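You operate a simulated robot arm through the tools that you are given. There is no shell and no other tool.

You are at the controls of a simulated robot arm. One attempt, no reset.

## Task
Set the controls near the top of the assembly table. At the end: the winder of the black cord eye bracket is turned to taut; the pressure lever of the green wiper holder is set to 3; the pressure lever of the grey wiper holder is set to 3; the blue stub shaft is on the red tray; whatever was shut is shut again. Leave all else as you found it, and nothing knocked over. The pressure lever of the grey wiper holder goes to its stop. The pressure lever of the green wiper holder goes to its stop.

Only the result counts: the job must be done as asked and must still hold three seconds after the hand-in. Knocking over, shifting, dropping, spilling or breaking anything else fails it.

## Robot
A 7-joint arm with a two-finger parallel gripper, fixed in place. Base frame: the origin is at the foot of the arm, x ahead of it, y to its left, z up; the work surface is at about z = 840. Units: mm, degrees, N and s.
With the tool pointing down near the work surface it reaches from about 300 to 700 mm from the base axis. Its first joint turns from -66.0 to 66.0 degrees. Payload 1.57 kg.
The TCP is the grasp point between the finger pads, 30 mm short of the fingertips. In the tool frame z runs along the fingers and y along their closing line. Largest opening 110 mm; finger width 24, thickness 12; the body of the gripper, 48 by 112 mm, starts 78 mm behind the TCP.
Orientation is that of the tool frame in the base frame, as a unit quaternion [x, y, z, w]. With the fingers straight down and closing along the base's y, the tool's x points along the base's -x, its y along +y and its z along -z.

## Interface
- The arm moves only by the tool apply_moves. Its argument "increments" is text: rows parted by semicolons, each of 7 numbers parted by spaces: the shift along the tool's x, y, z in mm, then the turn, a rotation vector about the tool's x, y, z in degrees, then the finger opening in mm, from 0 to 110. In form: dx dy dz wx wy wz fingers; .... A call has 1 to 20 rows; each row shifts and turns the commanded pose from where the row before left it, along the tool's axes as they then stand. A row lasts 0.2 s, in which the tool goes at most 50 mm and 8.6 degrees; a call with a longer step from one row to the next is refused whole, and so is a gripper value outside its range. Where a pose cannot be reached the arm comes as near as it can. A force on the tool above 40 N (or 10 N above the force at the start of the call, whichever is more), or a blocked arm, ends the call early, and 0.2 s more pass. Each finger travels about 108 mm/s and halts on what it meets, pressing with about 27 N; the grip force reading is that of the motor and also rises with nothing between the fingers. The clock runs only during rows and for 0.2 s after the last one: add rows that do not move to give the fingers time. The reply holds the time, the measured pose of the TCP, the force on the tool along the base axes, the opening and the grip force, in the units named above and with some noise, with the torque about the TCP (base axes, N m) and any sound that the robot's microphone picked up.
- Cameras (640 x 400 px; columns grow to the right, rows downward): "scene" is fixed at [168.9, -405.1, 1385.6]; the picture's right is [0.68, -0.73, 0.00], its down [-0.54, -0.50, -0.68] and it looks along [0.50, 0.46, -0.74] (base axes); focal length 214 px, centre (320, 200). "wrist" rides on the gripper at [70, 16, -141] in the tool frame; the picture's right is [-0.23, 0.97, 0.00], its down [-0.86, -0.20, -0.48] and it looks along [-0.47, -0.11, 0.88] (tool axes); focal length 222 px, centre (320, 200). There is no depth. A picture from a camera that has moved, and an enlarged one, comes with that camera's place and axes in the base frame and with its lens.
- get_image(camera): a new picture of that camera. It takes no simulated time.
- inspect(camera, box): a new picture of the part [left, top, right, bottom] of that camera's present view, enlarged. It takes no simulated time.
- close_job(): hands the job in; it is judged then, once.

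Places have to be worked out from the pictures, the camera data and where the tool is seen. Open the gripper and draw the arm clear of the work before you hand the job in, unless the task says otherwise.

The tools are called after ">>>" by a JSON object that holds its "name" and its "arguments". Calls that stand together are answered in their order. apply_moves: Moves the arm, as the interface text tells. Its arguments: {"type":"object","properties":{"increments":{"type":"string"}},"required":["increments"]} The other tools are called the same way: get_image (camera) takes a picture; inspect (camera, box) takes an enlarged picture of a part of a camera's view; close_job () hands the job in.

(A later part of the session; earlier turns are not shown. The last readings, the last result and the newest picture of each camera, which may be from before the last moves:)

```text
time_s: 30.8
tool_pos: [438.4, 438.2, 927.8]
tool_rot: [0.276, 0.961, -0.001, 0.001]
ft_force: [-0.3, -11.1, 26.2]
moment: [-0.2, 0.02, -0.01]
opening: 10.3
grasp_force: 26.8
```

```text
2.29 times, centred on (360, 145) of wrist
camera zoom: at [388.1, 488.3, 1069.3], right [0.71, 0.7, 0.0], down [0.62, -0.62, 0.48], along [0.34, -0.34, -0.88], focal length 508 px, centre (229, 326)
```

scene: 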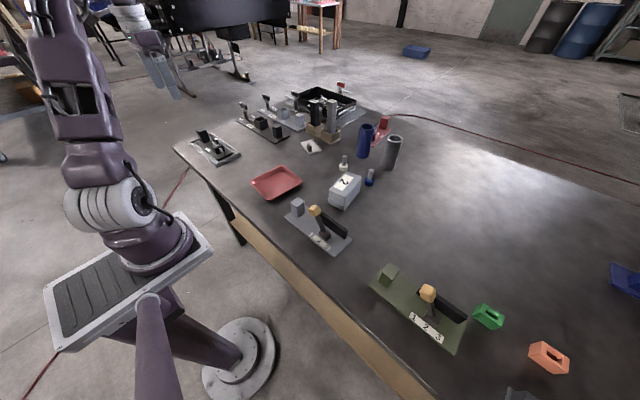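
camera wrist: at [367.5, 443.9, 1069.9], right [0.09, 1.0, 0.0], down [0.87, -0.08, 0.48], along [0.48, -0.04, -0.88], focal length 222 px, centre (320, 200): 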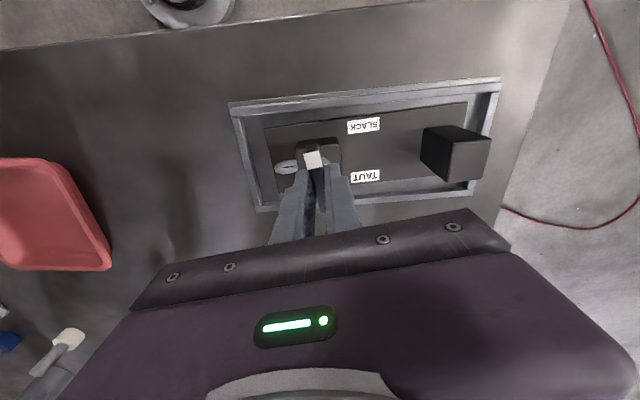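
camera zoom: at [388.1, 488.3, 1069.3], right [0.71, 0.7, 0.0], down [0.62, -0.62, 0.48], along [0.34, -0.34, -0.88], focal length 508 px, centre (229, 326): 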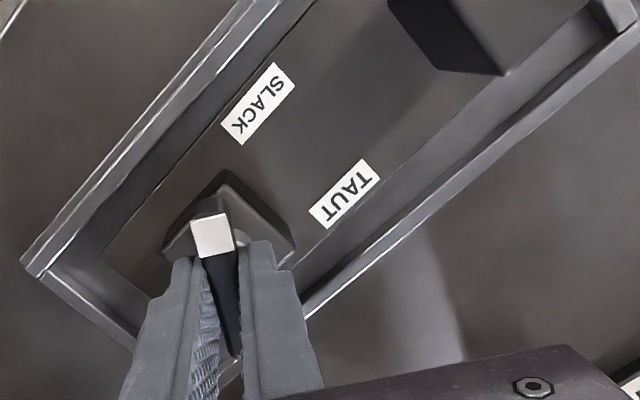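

122° so far. Still free about the vertical axis, with some side force building, so I'll ease the press slightly and continue.

>>> {"name": "apply_moves", "arguments": {"increments": "0 0 -0.4 0 0 4 6;0 0 0 0 0 4 6;0 0 0 0 0 4 6;0 0 0 0 0 4 6;0 0 0 0 0 0 6"}}

>>> {"name": "inspect", "arguments": {"camera": "wrist", "box": [220, 60, 500, 230]}}

>>> {"name": "inspect", "arguments": {"camera": "scene", "box": [190, 125, 230, 155]}}

```text
time_s: 32.0
tool_pos: [438.2, 438.9, 928.3]
tool_rot: [0.407, 0.913, -0.001, 0.0]
ft_force: [2.1, -3.1, 12.4]
moment: [-0.49, -0.48, 0.01]
opening: 10.4
grasp_force: 26.8
```

```text
2.29 times, centred on (360, 145) of wrist
camera zoom: at [403.7, 500.7, 1069.4], right [0.88, 0.48, 0.0], down [0.42, -0.77, 0.48], along [0.23, -0.42, -0.88], focal length 508 px, centre (229, 326)
```

zoom: 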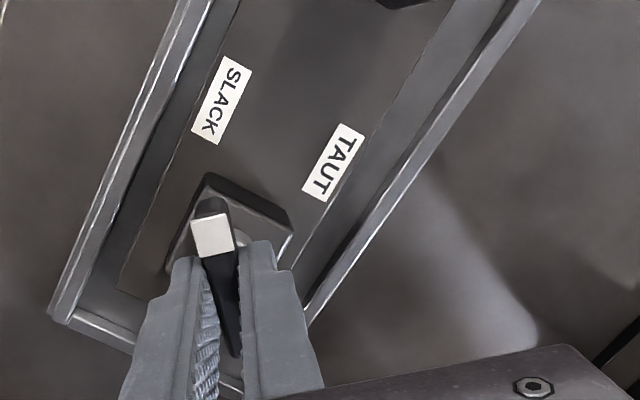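

```text
13.33 times, centred on (210, 140) of scene
camera zoom: at [168.7, -405.4, 1385.5], right [0.68, -0.73, 0.0], down [-0.54, -0.5, -0.68], along [0.5, 0.46, -0.74], focal length 2860 px, centre (1787, 1000)
```

zoom: 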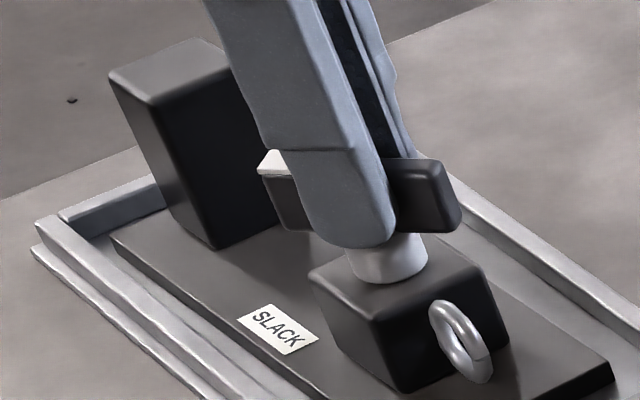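

138° so far, still free. Continuing clockwise in short stages.

>>> {"name": "apply_moves", "arguments": {"increments": "0 0 0.2 0 0 4 6;0 0 0 0 0 4 6;0 0 0 0 0 4 6;0 0 0 0 0 4 6;0 0 0 0 0 0 6"}}

>>> {"name": "inspect", "arguments": {"camera": "wrist", "box": [220, 60, 500, 230]}}

```text
time_s: 33.2
tool_pos: [440.0, 438.4, 927.4]
tool_rot: [0.531, 0.848, 0.0, 0.0]
ft_force: [-4.4, -2.3, 10.7]
moment: [0.36, 0.3, 0.05]
opening: 10.5
grasp_force: 26.9
```

```text
2.29 times, centred on (360, 145) of wrist
camera zoom: at [422.6, 507.8, 1069.5], right [0.98, 0.22, 0.0], down [0.19, -0.86, 0.48], along [0.11, -0.47, -0.88], focal length 508 px, centre (229, 326)
```

zoom: 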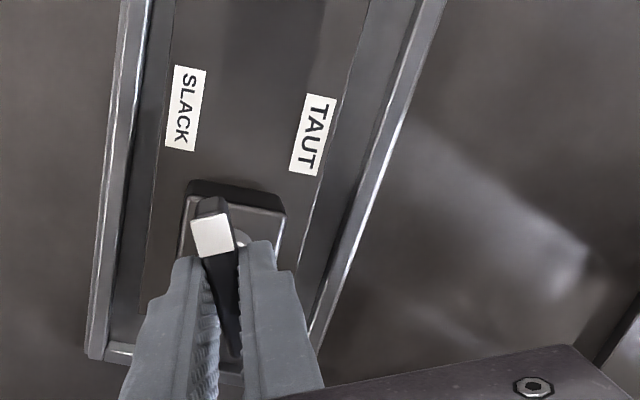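

154° and still no stop. Continuing.

>>> {"name": "apply_moves", "arguments": {"increments": "0 0 0.2 0 0 4 6;0 0 0 0 0 4 6;0 0 0 0 0 4 6;0 0 0 0 0 4 6;0 0 0 0 0 4 6;0 0 0 0 0 0 6"}}

>>> {"name": "inspect", "arguments": {"camera": "wrist", "box": [220, 60, 500, 230]}}

```text
time_s: 34.6
tool_pos: [439.7, 436.8, 928.4]
tool_rot: [0.669, 0.743, -0.001, 0.0]
ft_force: [1.6, 2.2, 7.8]
moment: [0.38, 0.04, -0.01]
opening: 10.5
grasp_force: 27.5
```

```text
2.29 times, centred on (360, 145) of wrist
camera zoom: at [447.4, 508.3, 1069.5], right [0.99, -0.12, 0.0], down [-0.11, -0.87, 0.48], along [-0.06, -0.47, -0.88], focal length 508 px, centre (229, 326)
```

zoom: 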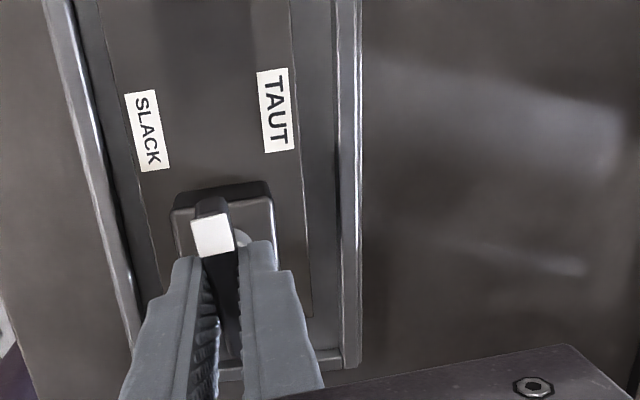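

174° turned; the tip now points between SLACK and TAUT, still moving freely. I'll go on toward TAUT, watching that the wrist follows.

>>> {"name": "apply_moves", "arguments": {"increments": "0 0 0.3 0 0 4 6;0 0 0 0 0 4 6;0 0 0 0 0 4 6;0 0 0 0 0 4 6;0 0 0 0 0 0 6"}}

>>> {"name": "inspect", "arguments": {"camera": "wrist", "box": [220, 60, 500, 230]}}

```text
time_s: 35.8
tool_pos: [438.2, 437.4, 929.6]
tool_rot: [0.766, 0.642, 0.0, 0.001]
ft_force: [-2.0, -1.3, 20.5]
moment: [-0.39, 0.14, 0.43]
opening: 10.4
grasp_force: 27.0
```

```text
2.29 times, centred on (360, 145) of wrist
camera zoom: at [466.6, 503.2, 1069.4], right [0.92, -0.39, 0.0], down [-0.35, -0.81, 0.48], along [-0.19, -0.44, -0.88], focal length 508 px, centre (229, 326)
```

zoom: 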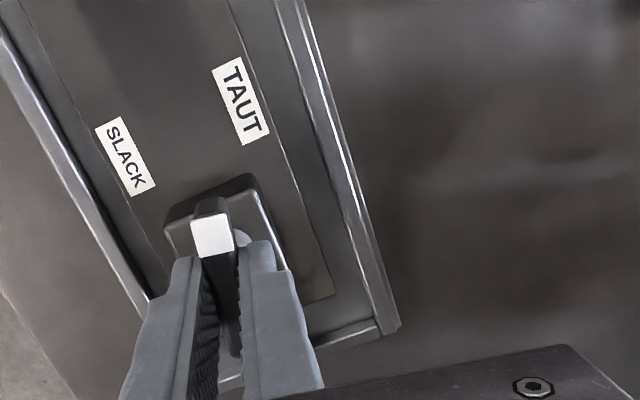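

Residual torque about vertical is now +0.43 N·m opposing the turn, possibly the stop. I'll turn just a few more degrees to test it.

>>> {"name": "apply_moves", "arguments": {"increments": "0 0 0 0 0 3 6;0 0 0 0 0 0 6"}}

>>> {"name": "inspect", "arguments": {"camera": "wrist", "box": [220, 60, 500, 230]}}

>>> {"name": "inspect", "arguments": {"camera": "scene", "box": [190, 125, 230, 155]}}

```text
time_s: 36.4
tool_pos: [440.6, 437.6, 928.3]
tool_rot: [0.782, 0.623, 0.002, 0.001]
ft_force: [4.6, -4.0, 28.0]
moment: [-0.17, 0.26, 0.76]
opening: 10.4
grasp_force: 26.9
```

```text
2.29 times, centred on (360, 145) of wrist
camera zoom: at [470.9, 501.1, 1069.5], right [0.9, -0.44, 0.0], down [-0.39, -0.79, 0.48], along [-0.21, -0.43, -0.88], focal length 508 px, centre (229, 326)
```

zoom: 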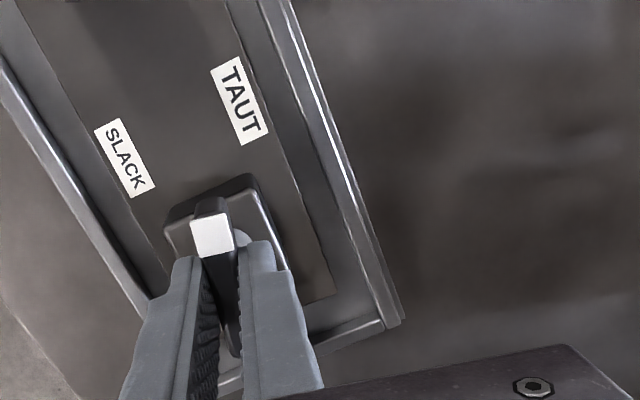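

```text
13.33 times, centred on (210, 140) of scene
camera zoom: at [168.6, -405.6, 1385.5], right [0.68, -0.73, 0.0], down [-0.54, -0.5, -0.68], along [0.5, 0.46, -0.74], focal length 2860 px, centre (1787, 1000)
```

zoom: 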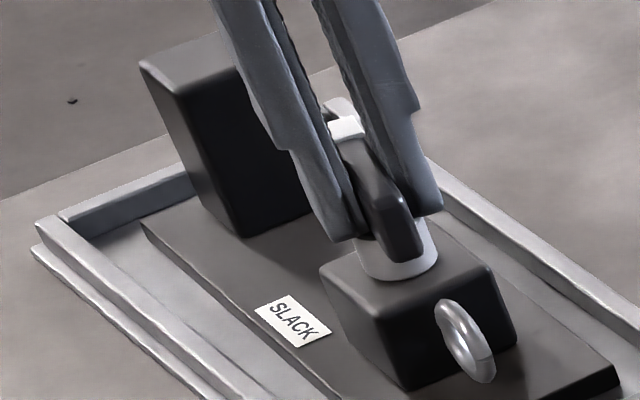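

The plate now moves with the handle at 0.76 N·m, so the winder is at its far (taut) stop. I'll take off the press and compare the plate's position with the original picture.

>>> {"name": "apply_moves", "arguments": {"increments": "0 0 -1 0 0 0 6;0 0 -0.8 0 0 0 6;0 0 0 0 0 0 6"}}

>>> {"name": "inspect", "arguments": {"camera": "scene", "box": [190, 125, 230, 155]}}

```text
time_s: 37.2
tool_pos: [437.6, 437.5, 928.3]
tool_rot: [0.783, 0.622, -0.001, -0.001]
ft_force: [-0.2, -0.6, 0.9]
moment: [0.1, -0.07, 0.02]
opening: 10.4
grasp_force: 26.6
```

```text
13.33 times, centred on (210, 140) of scene
camera zoom: at [168.9, -405.1, 1385.6], right [0.68, -0.73, 0.0], down [-0.54, -0.5, -0.68], along [0.5, 0.46, -0.74], focal length 2860 px, centre (1787, 1000)
```

zoom: 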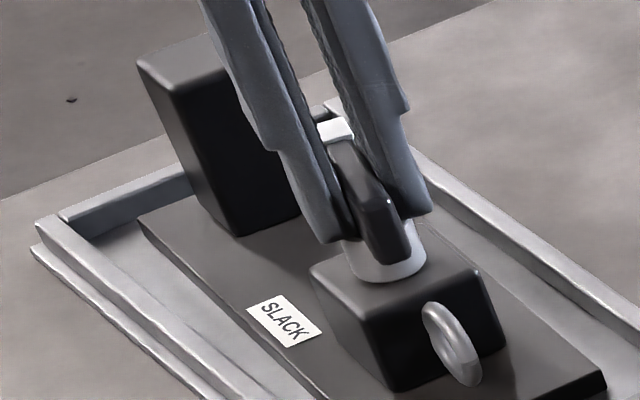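

After unloading, the bracket sits about 3 mm toward +y and roughly 2° clockwise of its original place. I'll nudge it back through the handle: turn back 2° while shifting about +3 mm in x and -3.5 mm in y.

>>> {"name": "apply_moves", "arguments": {"increments": "-0.9 1.2 0 0 0 -2.2 6;-0.9 1.2 0 0 0 0 6;-0.9 1.3 0 0 0 0 6;0 0 0 0 0 0 6"}}

>>> {"name": "inspect", "arguments": {"camera": "scene", "box": [190, 125, 230, 155]}}

>>> {"name": "inspect", "arguments": {"camera": "wrist", "box": [220, 60, 500, 230]}}

```text
time_s: 38.2
tool_pos: [441.6, 435.4, 928.9]
tool_rot: [0.77, 0.638, 0.0, 0.0]
ft_force: [0.2, 0.6, -0.4]
moment: [-0.21, 0.0, 0.01]
opening: 10.6
grasp_force: 27.6
```

```text
13.33 times, centred on (210, 140) of scene
camera zoom: at [168.9, -405.1, 1385.6], right [0.68, -0.73, 0.0], down [-0.54, -0.5, -0.68], along [0.5, 0.46, -0.74], focal length 2860 px, centre (1787, 1000)
```

zoom: 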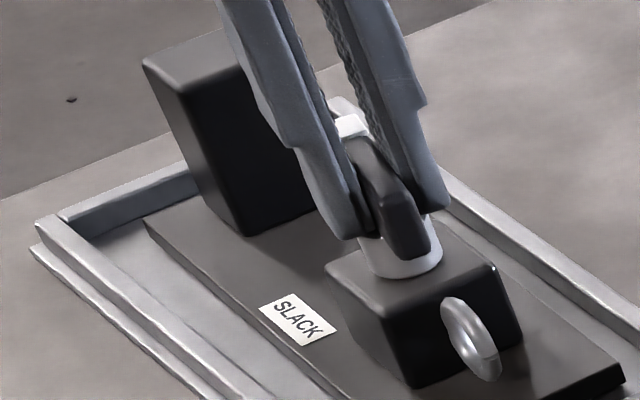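

```text
2.29 times, centred on (360, 145) of wrist
camera zoom: at [470.0, 500.3, 1070.5], right [0.91, -0.41, 0.0], down [-0.36, -0.8, 0.48], along [-0.19, -0.44, -0.88], focal length 508 px, centre (229, 326)
```

zoom: 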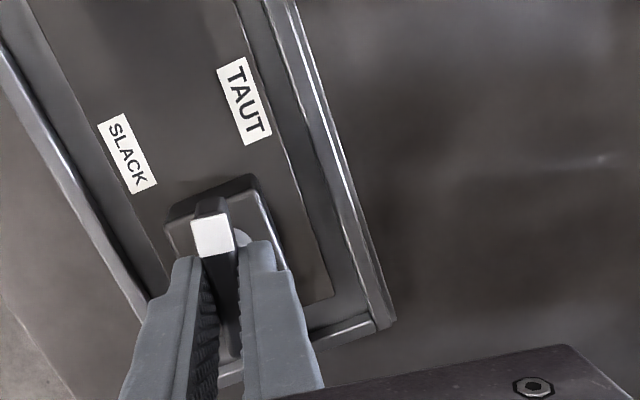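

The near end is back in place, but the far end is still about 5 mm toward +x (around 2° clockwise). A quick swing back will drag the plate along, and a slow return will seat the winder on its taut stop again.

>>> {"name": "apply_moves", "arguments": {"increments": "0 0 0 0 0 -6 6;0 0 0 0 0 3 6;0 0 0 0 0 3 6;0 0 0 0 0 0 6"}}

>>> {"name": "inspect", "arguments": {"camera": "scene", "box": [190, 125, 230, 155]}}

>>> {"name": "inspect", "arguments": {"camera": "wrist", "box": [220, 60, 500, 230]}}

```text
time_s: 39.2
tool_pos: [441.0, 434.8, 927.8]
tool_rot: [0.771, 0.637, 0.0, 0.0]
ft_force: [0.8, 0.8, -0.8]
moment: [-0.2, 0.02, 0.01]
opening: 10.7
grasp_force: 27.0
```

```text
13.33 times, centred on (210, 140) of scene
camera zoom: at [168.9, -405.1, 1385.6], right [0.68, -0.73, 0.0], down [-0.54, -0.5, -0.68], along [0.5, 0.46, -0.74], focal length 2860 px, centre (1787, 1000)
```

zoom: 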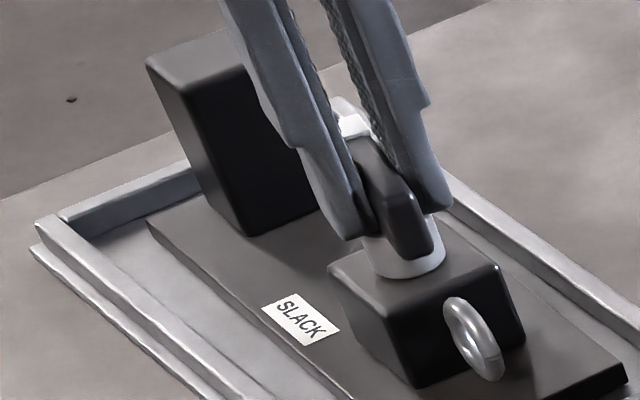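

```text
2.29 times, centred on (360, 145) of wrist
camera zoom: at [470.9, 500.2, 1070.2], right [0.91, -0.41, 0.0], down [-0.36, -0.8, 0.48], along [-0.19, -0.44, -0.88], focal length 508 px, centre (229, 326)
```

zoom: 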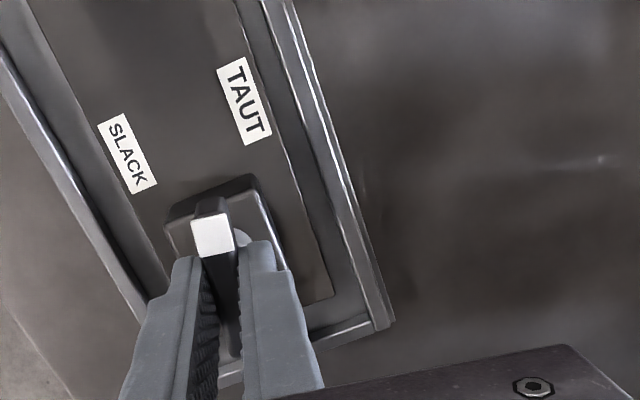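

Measuring edges in the wrist view, the plate is 2.3° clockwise of the frame; it started about 0.4° clockwise. I'll swing -7.9° then +6° to end 1.9° further back with the winder still on its stop.

>>> {"name": "apply_moves", "arguments": {"increments": "0 0 0 0 0 -7.9 6;0 0 0 0 0 3 6;0 0 0 0 0 3 6;0 0 0 0 0 0 6"}}

>>> {"name": "inspect", "arguments": {"camera": "scene", "box": [190, 125, 230, 155]}}

>>> {"name": "inspect", "arguments": {"camera": "wrist", "box": [220, 60, 500, 230]}}

```text
time_s: 40.2
tool_pos: [441.6, 433.3, 930.6]
tool_rot: [0.76, 0.65, 0.0, 0.001]
ft_force: [0.4, -0.3, -0.6]
moment: [-0.18, -0.03, 0.03]
opening: 10.5
grasp_force: 27.4
```

```text
13.33 times, centred on (210, 140) of scene
camera zoom: at [168.9, -405.1, 1385.6], right [0.68, -0.73, 0.0], down [-0.54, -0.5, -0.68], along [0.5, 0.46, -0.74], focal length 2860 px, centre (1787, 1000)
```

zoom: 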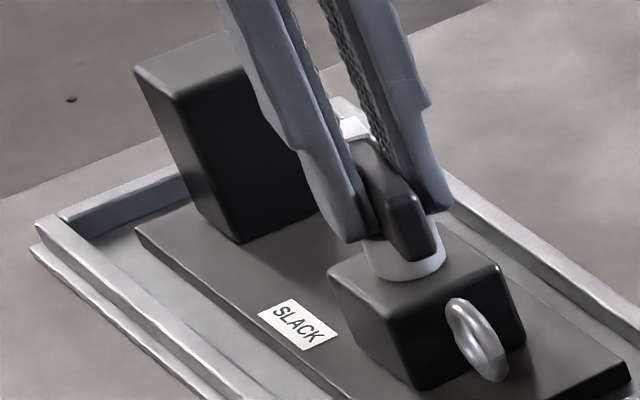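

```text
2.29 times, centred on (360, 145) of wrist
camera zoom: at [468.3, 500.2, 1070.0], right [0.93, -0.38, 0.0], down [-0.33, -0.81, 0.48], along [-0.18, -0.44, -0.88], focal length 508 px, centre (229, 326)
```

zoom: 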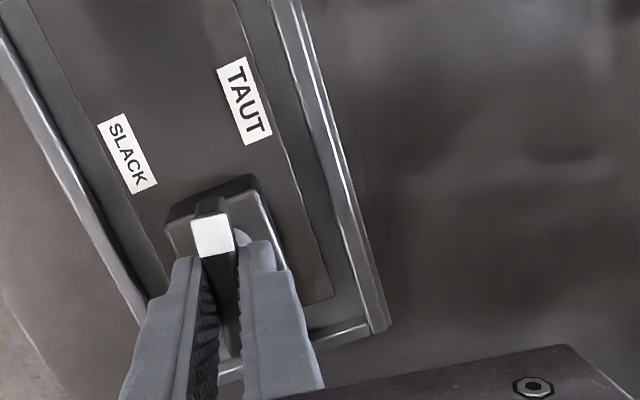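

Nearly back: the far end matches within about 1 mm and the near end is about 2.5 mm toward +x. One last nudge of -2.3 mm in x with +0.7° of turn.

>>> {"name": "apply_moves", "arguments": {"increments": "-0.2 -1.2 0 0 0 0.4 6;-0.2 -1.1 0 0 0 0.4 6;0 0 0 0 0 0 6"}}

>>> {"name": "inspect", "arguments": {"camera": "scene", "box": [190, 125, 230, 155]}}

>>> {"name": "inspect", "arguments": {"camera": "wrist", "box": [220, 60, 500, 230]}}

```text
time_s: 41.0
tool_pos: [440.4, 433.6, 929.3]
tool_rot: [0.765, 0.644, 0.0, 0.0]
ft_force: [0.3, -0.5, 0.6]
moment: [-0.2, 0.02, 0.03]
opening: 10.8
grasp_force: 27.1
```

```text
13.33 times, centred on (210, 140) of scene
camera zoom: at [168.9, -405.1, 1385.6], right [0.68, -0.73, 0.0], down [-0.54, -0.5, -0.68], along [0.5, 0.46, -0.74], focal length 2860 px, centre (1787, 1000)
```

zoom: 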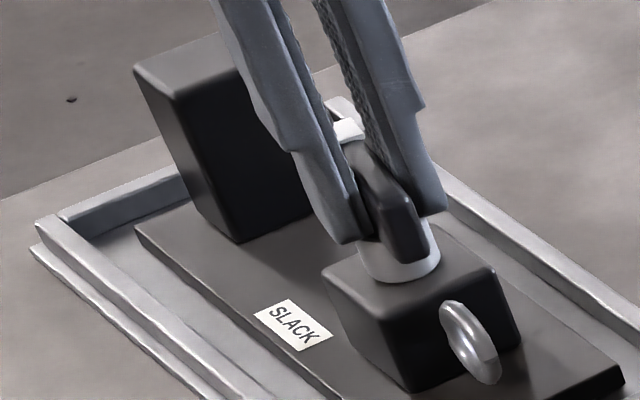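

```text
2.29 times, centred on (360, 145) of wrist
camera zoom: at [467.2, 499.4, 1070.5], right [0.92, -0.39, 0.0], down [-0.34, -0.81, 0.48], along [-0.19, -0.44, -0.88], focal length 508 px, centre (229, 326)
```

zoom: 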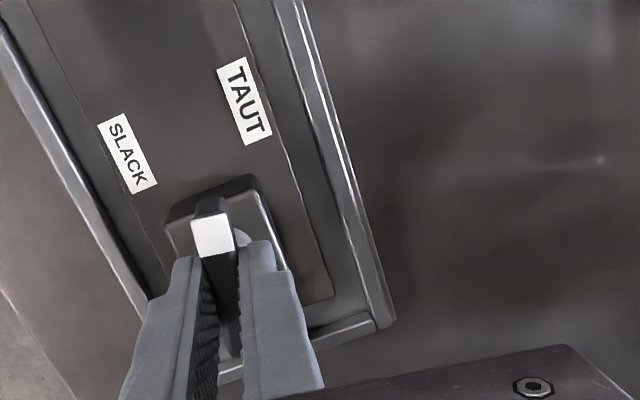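

The bracket matches its original place within about a millimetre and the winder is at its stop. I'll release and rise straight up, then check again.

>>> {"name": "apply_moves", "arguments": {"increments": "0 0 0 0 0 0 14;0 0 0 0 0 0 24;0 0 0 0 0 0 40;0 0 0 0 0 0 40;0 0 -20 0 0 0 40;0 0 -40 0 0 0 40;0 0 -40 0 0 0 40;0 0 0 0 0 0 40"}}

>>> {"name": "inspect", "arguments": {"camera": "scene", "box": [190, 125, 230, 155]}}

>>> {"name": "get_image", "arguments": {"camera": "wrist"}}

```text
time_s: 42.8
tool_pos: [438.5, 434.1, 1033.3]
tool_rot: [0.765, 0.644, 0.0, 0.001]
ft_force: [0.5, 0.3, 0.2]
moment: [0.0, -0.02, 0.0]
opening: 40.1
grasp_force: 0.1
```

```text
13.33 times, centred on (210, 140) of scene
camera zoom: at [168.9, -405.1, 1385.6], right [0.68, -0.73, 0.0], down [-0.54, -0.5, -0.68], along [0.5, 0.46, -0.74], focal length 2860 px, centre (1787, 1000)
```

zoom: 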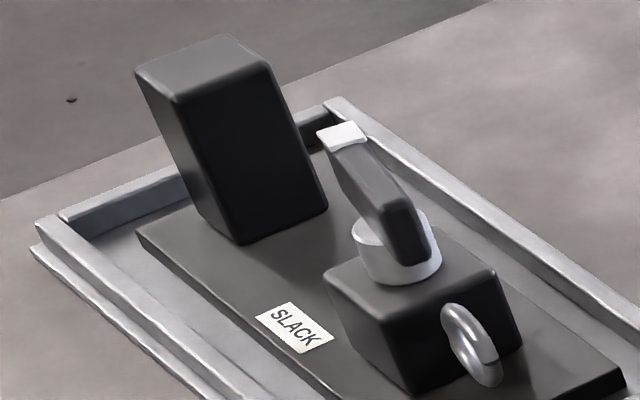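

```text
taken
camera wrist: at [464.8, 499.5, 1174.2], right [0.92, -0.39, 0.0], down [-0.34, -0.81, 0.48], along [-0.19, -0.44, -0.88], focal length 222 px, centre (320, 200)
```

wrist: 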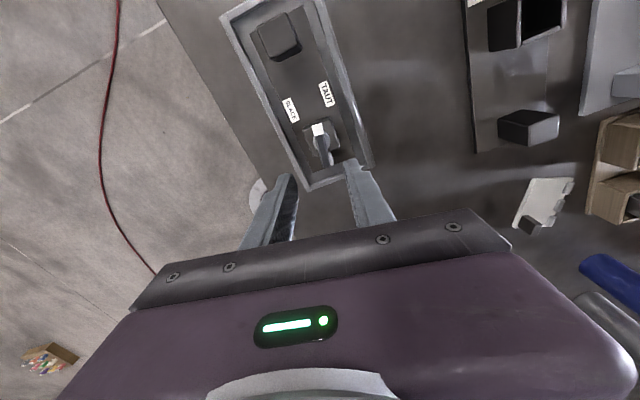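

The winder and bracket look right. Now I'll rotate the wrist back to its standard yaw and travel high toward the blue stub shaft to look at it.

>>> {"name": "apply_moves", "arguments": {"increments": "0 0 -10 0 0 -8.3 60;0 0 -10 0 0 -8.3 80;0 0 -10 0 0 -8.3 80;0 0 -10 0 0 -8.3 80;0 0 -10 0 0 -8.3 80;0 0 -10 0 0 -8.3 80;0 0 -10 0 0 -8.3 80;0 0 0 0 0 -8.3 80;0 0 0 0 0 -8.3 80;0 0 0 0 0 -8.3 80;0 0 0 0 0 -8.3 80;0 0 0 0 0 -8.4 80;0 0 0 0 0 0 80"}}

>>> {"name": "apply_moves", "arguments": {"increments": "-8 -44 0 0 0 0 80;-8 -44 0 0 0 0 80;-8 -44 0 0 0 0 80;-8 -44 0 0 0 0 80;-8 -44 0 0 0 0 80;-8 -44 0 0 0 0 80;-8 -44 0 0 0 0 80;-8 -44 0 0 0 0 80;-8 -44 0 0 0 0 80;-8 -44 0 0 0 0 80;-8 -44 0 0 0 0 80;0 0 0 0 0 0 80"}}

>>> {"name": "get_image", "arguments": {"camera": "wrist"}}

>>> {"name": "get_image", "arguments": {"camera": "scene"}}

```text
time_s: 45.6
tool_pos: [440.0, 432.7, 1099.1]
tool_rot: [-0.001, 1.0, 0.0, 0.0]
ft_force: [-0.1, -0.6, 0.0]
moment: [-0.01, 0.04, -0.03]
opening: 80.0
grasp_force: 0.1
```

```text
time_s: 48.2
tool_pos: [529.2, -51.7, 1096.3]
tool_rot: [0.0, 1.0, 0.0, 0.001]
ft_force: [0.1, 0.6, -0.1]
moment: [-0.02, -0.01, 0.01]
opening: 79.9
grasp_force: 0.1
```

```text
taken
camera wrist: at [458.1, -35.0, 1238.2], right [0.23, 0.97, 0.0], down [0.86, -0.2, 0.48], along [0.47, -0.11, -0.88], focal length 222 px, centre (320, 200)
```

wrist: 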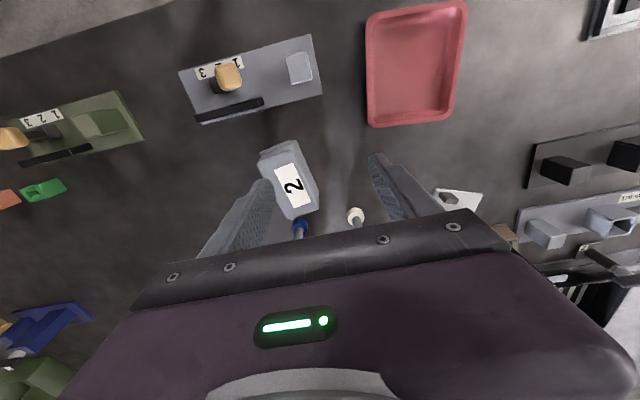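

```text
taken
```

scene: 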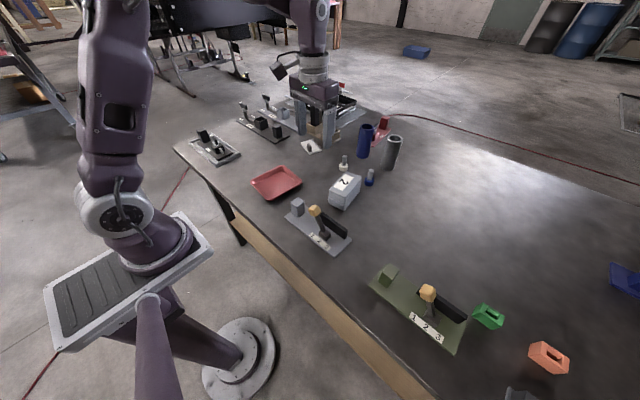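

I locate the blue shaft at roughly (715, -138), top z≈901, beyond straight-down reach, so I'll tilt the tool outward about 25°. First I'll move to a safe spot above box "2" and tilt, then look.

>>> {"name": "apply_moves", "arguments": {"increments": "-15 -22 0 0 -6.25 0 80;-15 -22 0 0 -6.25 0 80;-15 -22 0 0 -6.25 0 80;-15 -20 0 0 -6.25 0 80;0 0 0 0 0 0 80"}}

>>> {"name": "get_image", "arguments": {"camera": "wrist"}}

```text
time_s: 49.4
tool_pos: [585.1, -133.3, 1108.4]
tool_rot: [-0.001, 0.976, 0.001, 0.217]
ft_force: [-0.1, 0.1, 0.1]
moment: [-0.02, 0.01, 0.01]
opening: 80.0
grasp_force: 0.0
```

```text
taken
camera wrist: at [461.1, -117.7, 1207.1], right [0.21, 0.97, 0.1], down [0.57, -0.2, 0.8], along [0.79, -0.11, -0.6], focal length 222 px, centre (320, 200)
```

wrist: 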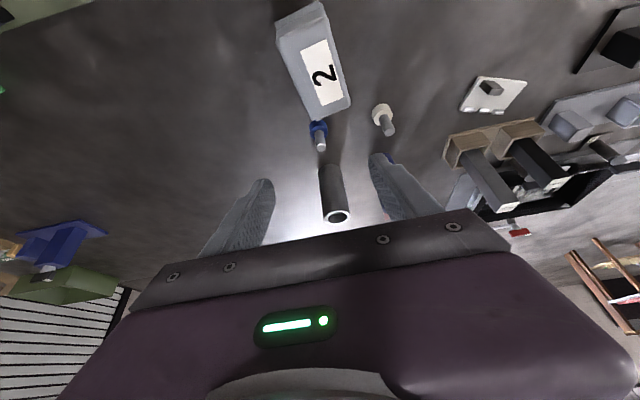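

>>> {"name": "inspect", "arguments": {"camera": "wrist", "box": [260, 80, 420, 180]}}

```text
4.00 times, centred on (340, 130) of wrist
camera zoom: at [461.1, -117.7, 1207.1], right [0.21, 0.97, 0.1], down [0.57, -0.2, 0.8], along [0.79, -0.11, -0.6], focal length 888 px, centre (240, 480)
```

zoom: 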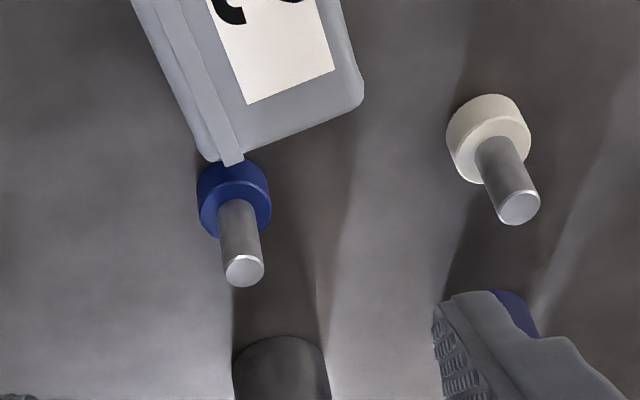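

The blue shaft stands at about (717, -139.5): base disc Ø37 up to z≈860, shaft Ø17 up to z≈902. I'll move above it with the 25° tilt and check reach and alignment.

>>> {"name": "apply_moves", "arguments": {"increments": "-11.4 -1.2 38.2 0 0 0 60;-11.4 -1.2 38.2 0 0 0 60;-11.4 -1.2 38.2 0 0 0 60;-11.4 -1.2 38.2 0 0 0 60;-11.4 -1.2 38.2 0 0 0 60;0 0 0 0 0 0 60"}}

>>> {"name": "get_image", "arguments": {"camera": "wrist"}}

>>> {"name": "inspect", "arguments": {"camera": "scene", "box": [310, 100, 430, 220]}}

```text
time_s: 50.8
tool_pos: [720.1, -144.0, 960.2]
tool_rot: [0.0, 0.976, 0.001, 0.217]
ft_force: [0.9, -0.7, 0.7]
moment: [-0.04, 0.01, 0.01]
opening: 59.8
grasp_force: 0.0
```

```text
taken
camera wrist: at [596.7, -128.5, 1057.4], right [0.21, 0.97, 0.1], down [0.57, -0.2, 0.8], along [0.79, -0.11, -0.6], focal length 222 px, centre (320, 200)
```

wrist: 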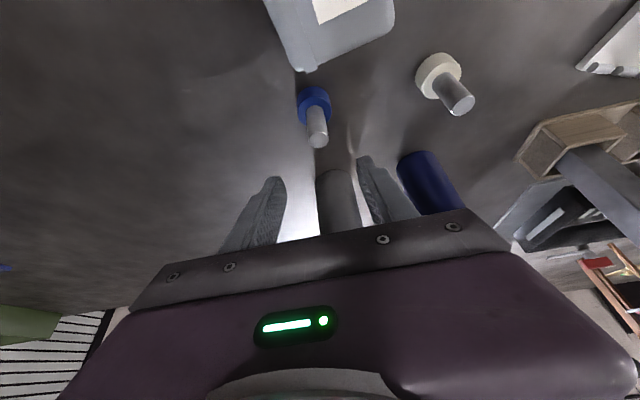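

```text
3.33 times, centred on (370, 160) of scene
camera zoom: at [168.9, -405.1, 1385.6], right [0.68, -0.73, 0.0], down [-0.54, -0.5, -0.68], along [0.5, 0.46, -0.74], focal length 715 px, centre (153, 333)
```

zoom: 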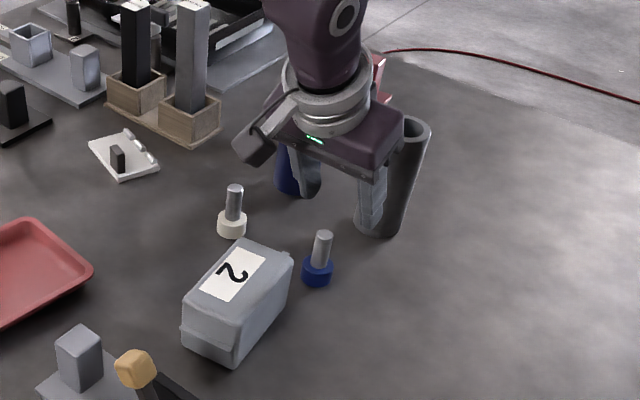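

>>> {"name": "inspect", "arguments": {"camera": "wrist", "box": [250, 60, 400, 200]}}

```text
2.86 times, centred on (325, 130) of wrist
camera zoom: at [596.7, -128.5, 1057.4], right [0.21, 0.97, 0.1], down [0.57, -0.2, 0.8], along [0.79, -0.11, -0.6], focal length 635 px, centre (306, 400)
```

zoom: 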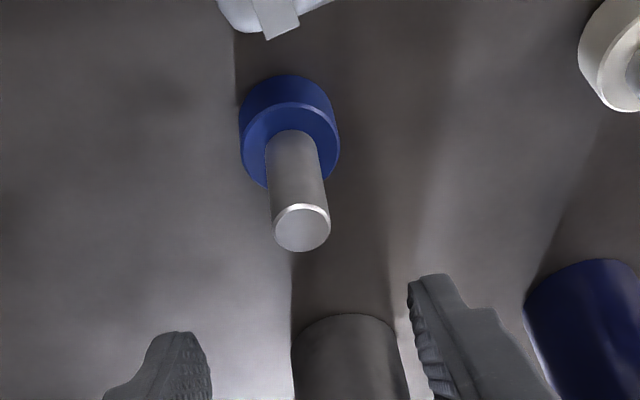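

The shaft top is at (718.5, -140) and the TCP is 4–5 mm to its -y side. I'll descend vertically to z≈895 while centring, then check before closing.

>>> {"name": "apply_moves", "arguments": {"increments": "9.4 1.5 19.3 0 0 0 60;9.4 1.5 19.3 0 0 0 60;9.4 1.4 19.3 0 0 0 60;0 0 0 0 0 0 60"}}

>>> {"name": "inspect", "arguments": {"camera": "wrist", "box": [230, 80, 410, 240]}}

>>> {"name": "inspect", "arguments": {"camera": "scene", "box": [310, 120, 430, 220]}}

```text
time_s: 51.8
tool_pos: [719.9, -139.8, 892.4]
tool_rot: [0.0, 0.976, 0.0, 0.217]
ft_force: [0.1, -0.4, -0.2]
moment: [-0.01, 0.05, -0.01]
opening: 59.8
grasp_force: 0.0
```

```text
2.50 times, centred on (320, 160) of wrist
camera zoom: at [595.5, -123.3, 991.6], right [0.21, 0.97, 0.1], down [0.57, -0.2, 0.79], along [0.79, -0.11, -0.6], focal length 555 px, centre (320, 300)
```

zoom: 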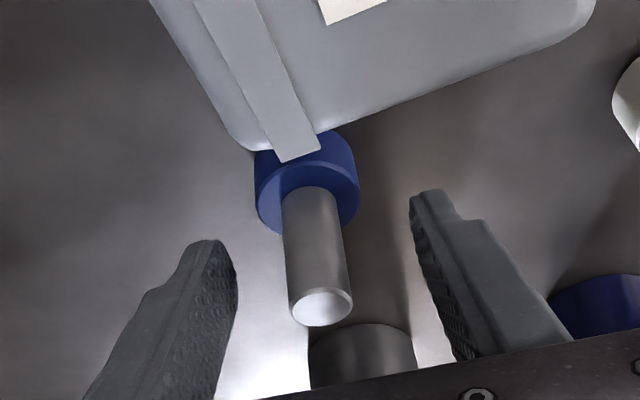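

```text
4.00 times, centred on (370, 170) of scene
camera zoom: at [168.9, -405.1, 1385.6], right [0.68, -0.73, 0.0], down [-0.54, -0.5, -0.68], along [0.5, 0.46, -0.74], focal length 858 px, centre (120, 320)
```

zoom: 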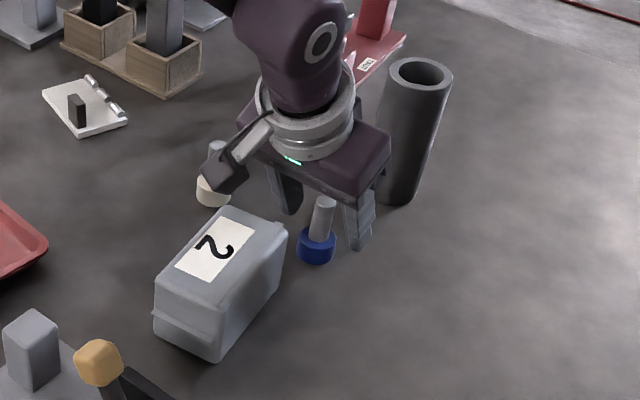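

The shaft is centred between the fingers. Closing on it now.

>>> {"name": "apply_moves", "arguments": {"increments": "0 0 0 0 0 0 40;0 0 0 0 0 0 25;0 0 0 0 0 0 10;0 0 0 0 0 0 10"}}

>>> {"name": "inspect", "arguments": {"camera": "wrist", "box": [230, 80, 410, 240]}}

```text
time_s: 52.8
tool_pos: [719.8, -139.4, 892.9]
tool_rot: [0.0, 0.976, 0.0, 0.216]
ft_force: [0.1, 0.8, 0.5]
moment: [0.0, 0.01, -0.02]
opening: 16.8
grasp_force: 27.3
```

```text
2.50 times, centred on (320, 160) of wrist
camera zoom: at [595.5, -123.3, 991.9], right [0.21, 0.97, 0.1], down [0.57, -0.2, 0.8], along [0.79, -0.11, -0.6], focal length 555 px, centre (320, 300)
```

zoom: 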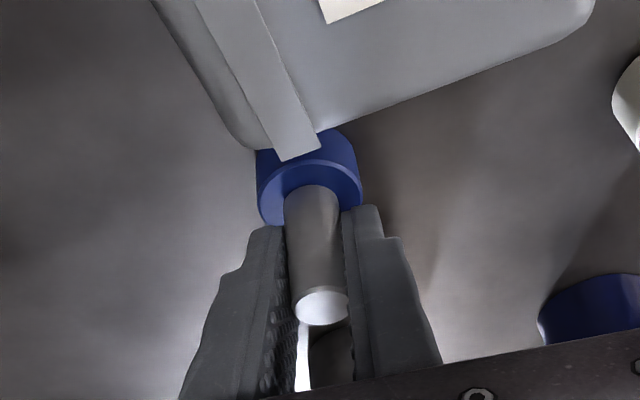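

Gripped (16.8 mm). I'll lift vertically 110 mm and check.

>>> {"name": "apply_moves", "arguments": {"increments": "-4.2 0 -9.1 0 0 0 10;-8.5 0 -18.1 0 0 0 10;-10.6 0 -22.6 0 0 0 10;-10.6 0 -22.6 0 0 0 10;-12.7 0 -27.2 0 0 0 10;0 0 0 0 0 0 10"}}

>>> {"name": "inspect", "arguments": {"camera": "scene", "box": [290, 90, 430, 220]}}

>>> {"name": "get_image", "arguments": {"camera": "wrist"}}

```text
time_s: 54.2
tool_pos: [720.3, -138.8, 1008.0]
tool_rot: [0.0, 0.976, 0.0, 0.216]
ft_force: [0.1, 0.2, 0.0]
moment: [0.02, 0.0, -0.03]
opening: 10.0
grasp_force: 0.0
```

```text
3.08 times, centred on (360, 155) of scene
camera zoom: at [168.9, -405.1, 1385.6], right [0.68, -0.73, 0.0], down [-0.54, -0.5, -0.68], along [0.5, 0.46, -0.74], focal length 660 px, centre (197, 338)
```

zoom: 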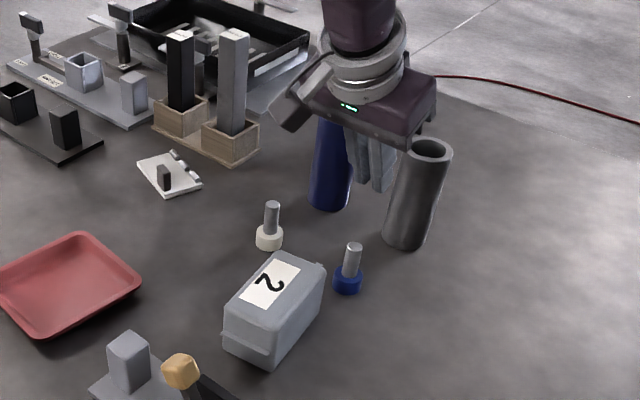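

```text
taken
camera wrist: at [596.9, -122.1, 1106.2], right [0.21, 0.97, 0.1], down [0.57, -0.2, 0.8], along [0.79, -0.11, -0.6], focal length 222 px, centre (320, 200)
```

wrist: 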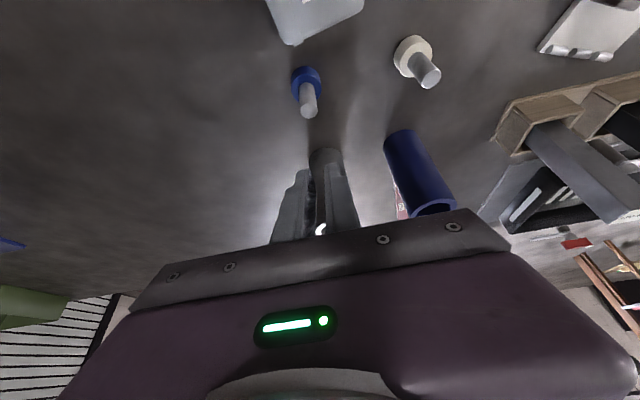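

The shaft slipped out of the fingers and is still standing in place. I'll check its exact position, then re-grip and test with a very small lift to read the load.

>>> {"name": "apply_moves", "arguments": {"increments": "0 0 0 0 0 0 40;0 0 0 0 0 0 60;0 0 0 0 0 0 60"}}

>>> {"name": "inspect", "arguments": {"camera": "wrist", "box": [250, 40, 400, 160]}}

>>> {"name": "inspect", "arguments": {"camera": "scene", "box": [340, 150, 400, 200]}}

```text
time_s: 55.0
tool_pos: [721.1, -139.1, 1006.9]
tool_rot: [0.0, 0.976, 0.0, 0.216]
ft_force: [1.3, 0.2, 0.1]
moment: [-0.02, 0.01, -0.01]
opening: 59.9
grasp_force: 0.0
```

```text
3.33 times, centred on (325, 100) of wrist
camera zoom: at [596.8, -122.1, 1105.8], right [0.21, 0.97, 0.1], down [0.57, -0.2, 0.8], along [0.79, -0.11, -0.6], focal length 740 px, centre (303, 533)
```

zoom: 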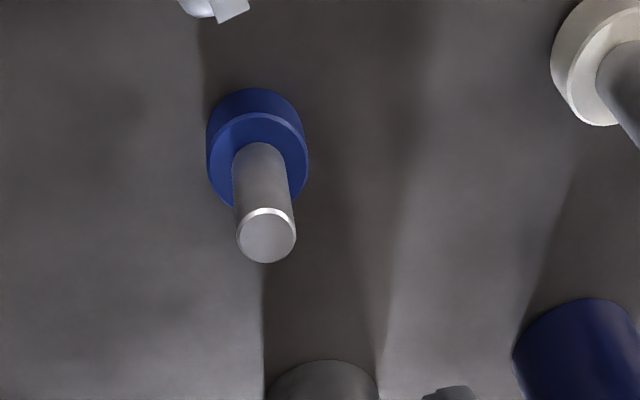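

```text
8.00 times, centred on (370, 175) of scene
camera zoom: at [168.9, -405.1, 1385.6], right [0.68, -0.73, 0.0], down [-0.54, -0.5, -0.68], along [0.5, 0.46, -0.74], focal length 1716 px, centre (-80, 400)
```

zoom: 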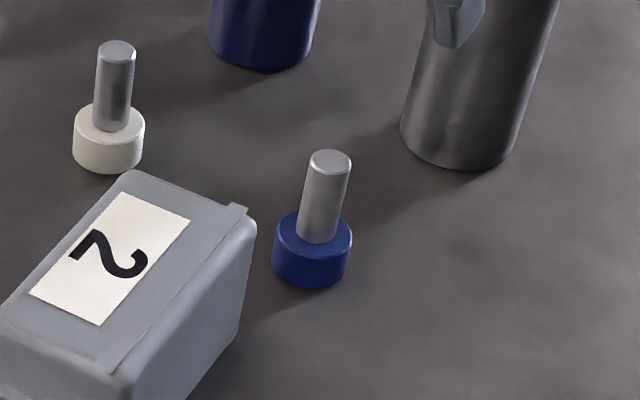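

The shaft is unmoved at (719, -139.5). I'll go down again, close, and lift only 3 mm to read the load.

>>> {"name": "apply_moves", "arguments": {"increments": "12.5 -0.4 26.4 0 0 0 60;12.5 -0.4 26.4 0 0 0 60;12.5 -0.3 26.4 0 0 0 60;12.4 -0.3 26.1 0 0 0 60;0 0 0 0 0 0 30;0 0 0 0 0 0 0;0 0 0 0 0 0 0;0 0 0 0 0 0 0"}}

>>> {"name": "apply_moves", "arguments": {"increments": "-0.6 0 -1.4 0 0 0 0;-0.6 0 -1.4 0 0 0 0;0 0 0 0 0 0 0"}}

>>> {"name": "inspect", "arguments": {"camera": "wrist", "box": [230, 80, 410, 240]}}

>>> {"name": "inspect", "arguments": {"camera": "scene", "box": [340, 150, 400, 200]}}

```text
time_s: 56.8
tool_pos: [717.1, -138.8, 890.1]
tool_rot: [0.0, 0.976, 0.0, 0.217]
ft_force: [0.1, 0.5, 0.4]
moment: [0.01, 0.0, 0.01]
opening: 33.2
grasp_force: 27.3
```

```text
time_s: 57.6
tool_pos: [717.7, -138.4, 893.5]
tool_rot: [0.0, 0.976, 0.001, 0.216]
ft_force: [0.1, -0.6, -1.2]
moment: [-0.01, 0.01, 0.02]
opening: 33.0
grasp_force: 26.6
```

```text
2.50 times, centred on (320, 160) of wrist
camera zoom: at [594.0, -122.5, 991.2], right [0.21, 0.97, 0.1], down [0.57, -0.2, 0.79], along [0.79, -0.11, -0.6], focal length 555 px, centre (320, 300)
```

zoom: 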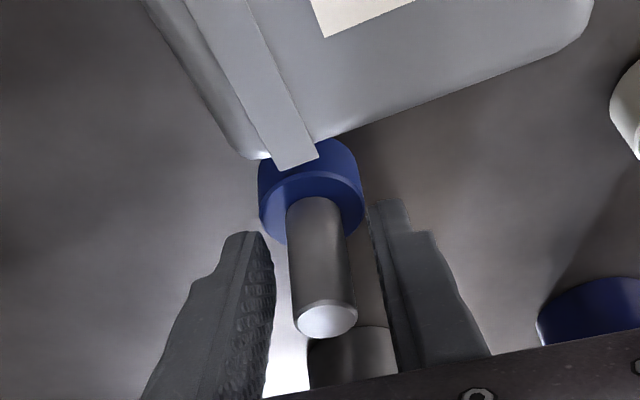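

```text
8.00 times, centred on (370, 175) of scene
camera zoom: at [168.9, -405.1, 1385.6], right [0.68, -0.73, 0.0], down [-0.54, -0.5, -0.68], along [0.5, 0.46, -0.74], focal length 1716 px, centre (-80, 400)
```

zoom: 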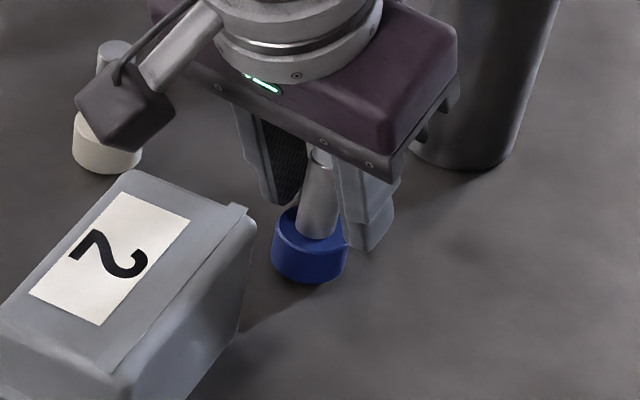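

This time the finger corners caught the disc (33 mm) and the stub did lift, weighing about 1.2 N. That grip is at the corners only, so I'll set it down, open, go about 14 mm lower and grip the disc squarely.

>>> {"name": "apply_moves", "arguments": {"increments": "0.6 0 1.4 0 0 0 0;0.6 0 1.4 0 0 0 0;0 0 0 0 0 0 40;0 0 0 0 0 0 60;0 0 0 0 0 0 60"}}

>>> {"name": "inspect", "arguments": {"camera": "wrist", "box": [230, 80, 410, 240]}}

```text
time_s: 58.8
tool_pos: [717.2, -138.5, 889.4]
tool_rot: [0.0, 0.976, 0.0, 0.217]
ft_force: [0.7, 1.4, -0.1]
moment: [0.02, 0.02, 0.0]
opening: 59.9
grasp_force: 0.0
```

```text
2.50 times, centred on (320, 160) of wrist
camera zoom: at [593.7, -122.5, 987.3], right [0.21, 0.97, 0.1], down [0.57, -0.2, 0.8], along [0.79, -0.11, -0.6], focal length 555 px, centre (320, 300)
```

zoom: 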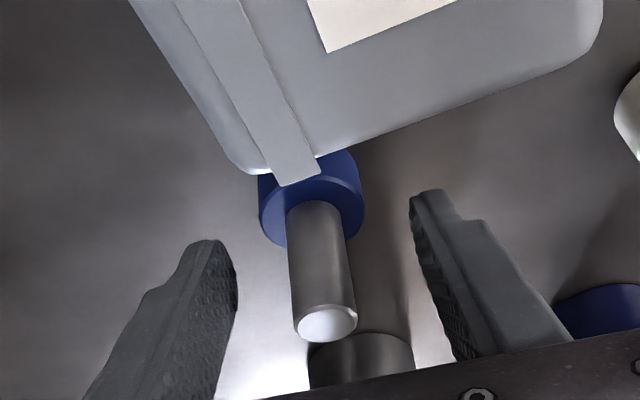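

The stub stands steady at (718.5, -138.7). I'll descend about 14 mm with a slight +x shift and close on the disc.

>>> {"name": "apply_moves", "arguments": {"increments": "2.2 0 6.5 0 0 0 60;2.3 0 6.6 0 0 0 60;0 0 0 0 0 0 60"}}

>>> {"name": "apply_moves", "arguments": {"increments": "0 0 0 0 0 0 45;0 0 0 0 0 0 30;0 0 0 0 0 0 20;0 0 0 0 0 0 20"}}

>>> {"name": "inspect", "arguments": {"camera": "wrist", "box": [230, 80, 410, 240]}}

>>> {"name": "inspect", "arguments": {"camera": "scene", "box": [340, 150, 400, 200]}}

```text
time_s: 59.6
tool_pos: [720.5, -137.8, 875.5]
tool_rot: [0.0, 0.976, 0.0, 0.217]
ft_force: [0.0, -0.1, -0.1]
moment: [0.0, -0.02, -0.02]
opening: 59.9
grasp_force: 0.0
```

```text
time_s: 60.6
tool_pos: [718.4, -137.1, 875.8]
tool_rot: [0.0, 0.976, 0.0, 0.216]
ft_force: [0.3, 1.3, 1.2]
moment: [-0.01, 0.0, 0.0]
opening: 33.3
grasp_force: 26.5
```

```text
2.50 times, centred on (320, 160) of wrist
camera zoom: at [596.1, -121.6, 973.5], right [0.21, 0.97, 0.1], down [0.57, -0.2, 0.8], along [0.79, -0.11, -0.6], focal length 555 px, centre (320, 300)
```

zoom: 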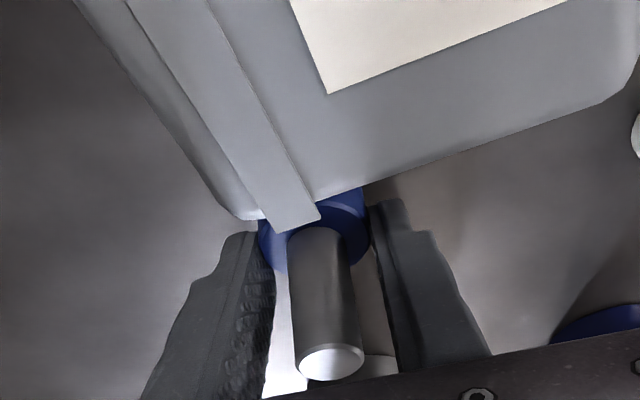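

```text
8.00 times, centred on (370, 175) of scene
camera zoom: at [168.9, -405.1, 1385.6], right [0.68, -0.73, 0.0], down [-0.54, -0.5, -0.68], along [0.5, 0.46, -0.74], focal length 1716 px, centre (-80, 400)
```

zoom: 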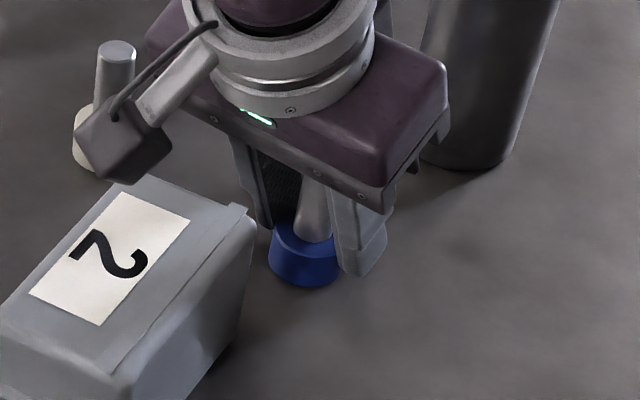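

A good grip on the disc (33.3 mm). Lifting slowly a few millimetres first.

>>> {"name": "apply_moves", "arguments": {"increments": "-1.2 0 -2.7 0 0 0 20;-1.2 0 -2.7 0 0 0 20;-1.2 0 -2.7 0 0 0 20;-1.2 0 -2.7 0 0 0 20;0 0 0 0 0 0 20"}}

>>> {"name": "inspect", "arguments": {"camera": "scene", "box": [340, 150, 400, 200]}}

>>> {"name": "inspect", "arguments": {"camera": "wrist", "box": [230, 80, 410, 240]}}

```text
time_s: 61.8
tool_pos: [719.3, -138.8, 888.6]
tool_rot: [0.0, 0.976, 0.0, 0.216]
ft_force: [1.1, 0.1, -1.9]
moment: [0.0, -0.01, -0.02]
opening: 33.3
grasp_force: 27.1
```

```text
8.00 times, centred on (370, 175) of scene
camera zoom: at [168.9, -405.2, 1385.6], right [0.68, -0.73, 0.0], down [-0.54, -0.5, -0.68], along [0.5, 0.46, -0.74], focal length 1716 px, centre (-80, 400)
```

zoom: 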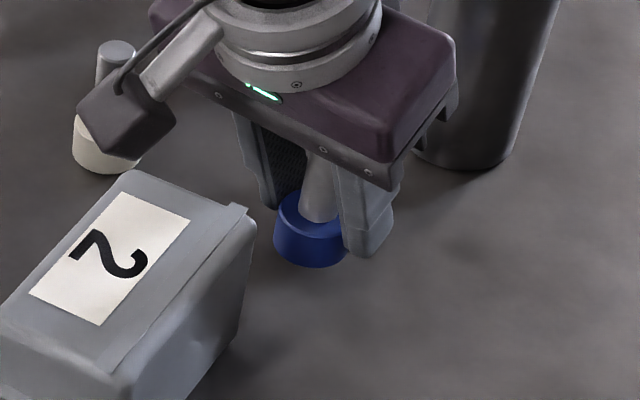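

```text
2.50 times, centred on (320, 160) of wrist
camera zoom: at [595.8, -122.2, 985.9], right [0.21, 0.97, 0.1], down [0.57, -0.2, 0.8], along [0.79, -0.11, -0.6], focal length 555 px, centre (320, 300)
```

zoom: 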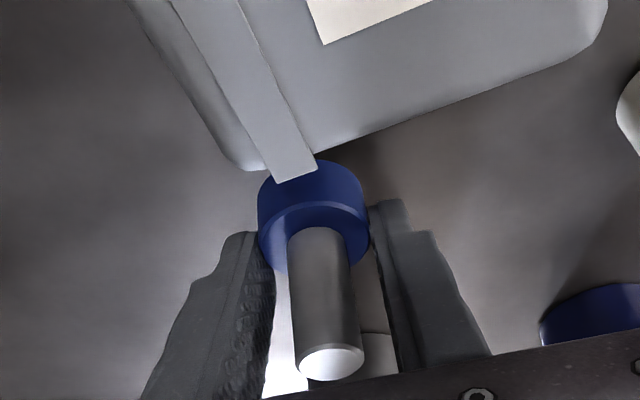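

The stub is lifted and steady in the grip. I'll continue up slowly to clear the box.

>>> {"name": "apply_moves", "arguments": {"increments": "-4.1 0 -8.8 0 0 0 20;-4.1 0 -8.8 0 0 0 20;-4.1 0 -8.8 0 0 0 20;-4.1 0 -8.8 0 0 0 20;-4.1 0 -8.8 0 0 0 20;-4.1 0 -8.8 0 0 0 20;-4.1 0 -8.8 0 0 0 20;-4.1 0 -8.8 0 0 0 20;-4.1 0 -8.8 0 0 0 20;-4.1 0 -8.8 0 0 0 20;0 0 0 0 0 0 20"}}

>>> {"name": "get_image", "arguments": {"camera": "wrist"}}

>>> {"name": "get_image", "arguments": {"camera": "scene"}}

```text
time_s: 64.2
tool_pos: [719.4, -138.3, 983.1]
tool_rot: [0.0, 0.976, 0.0, 0.217]
ft_force: [0.1, 0.1, -1.2]
moment: [0.0, -0.01, 0.04]
opening: 33.4
grasp_force: 26.3
```

```text
taken
camera wrist: at [595.7, -122.1, 1082.0], right [0.21, 0.97, 0.1], down [0.57, -0.2, 0.8], along [0.79, -0.11, -0.6], focal length 222 px, centre (320, 200)
```

wrist: 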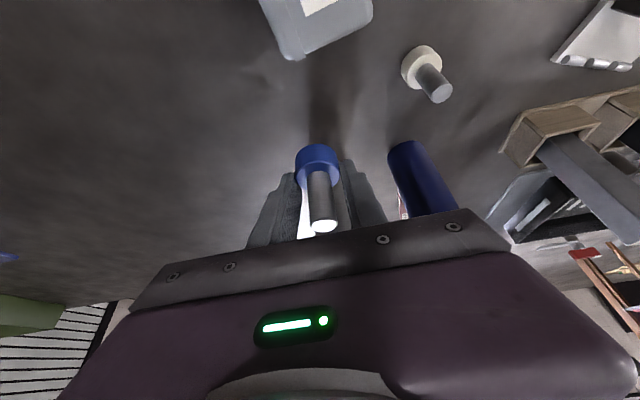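

```text
taken
```

scene: 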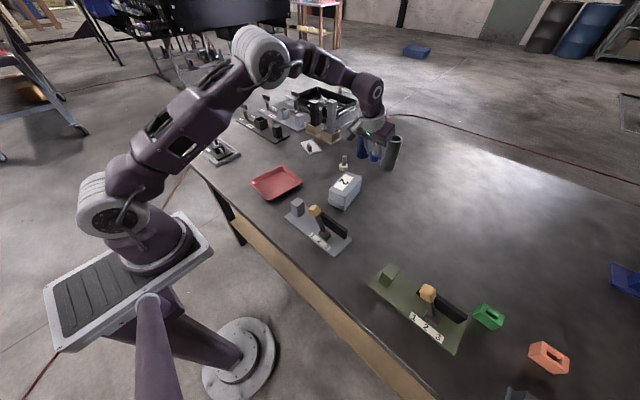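

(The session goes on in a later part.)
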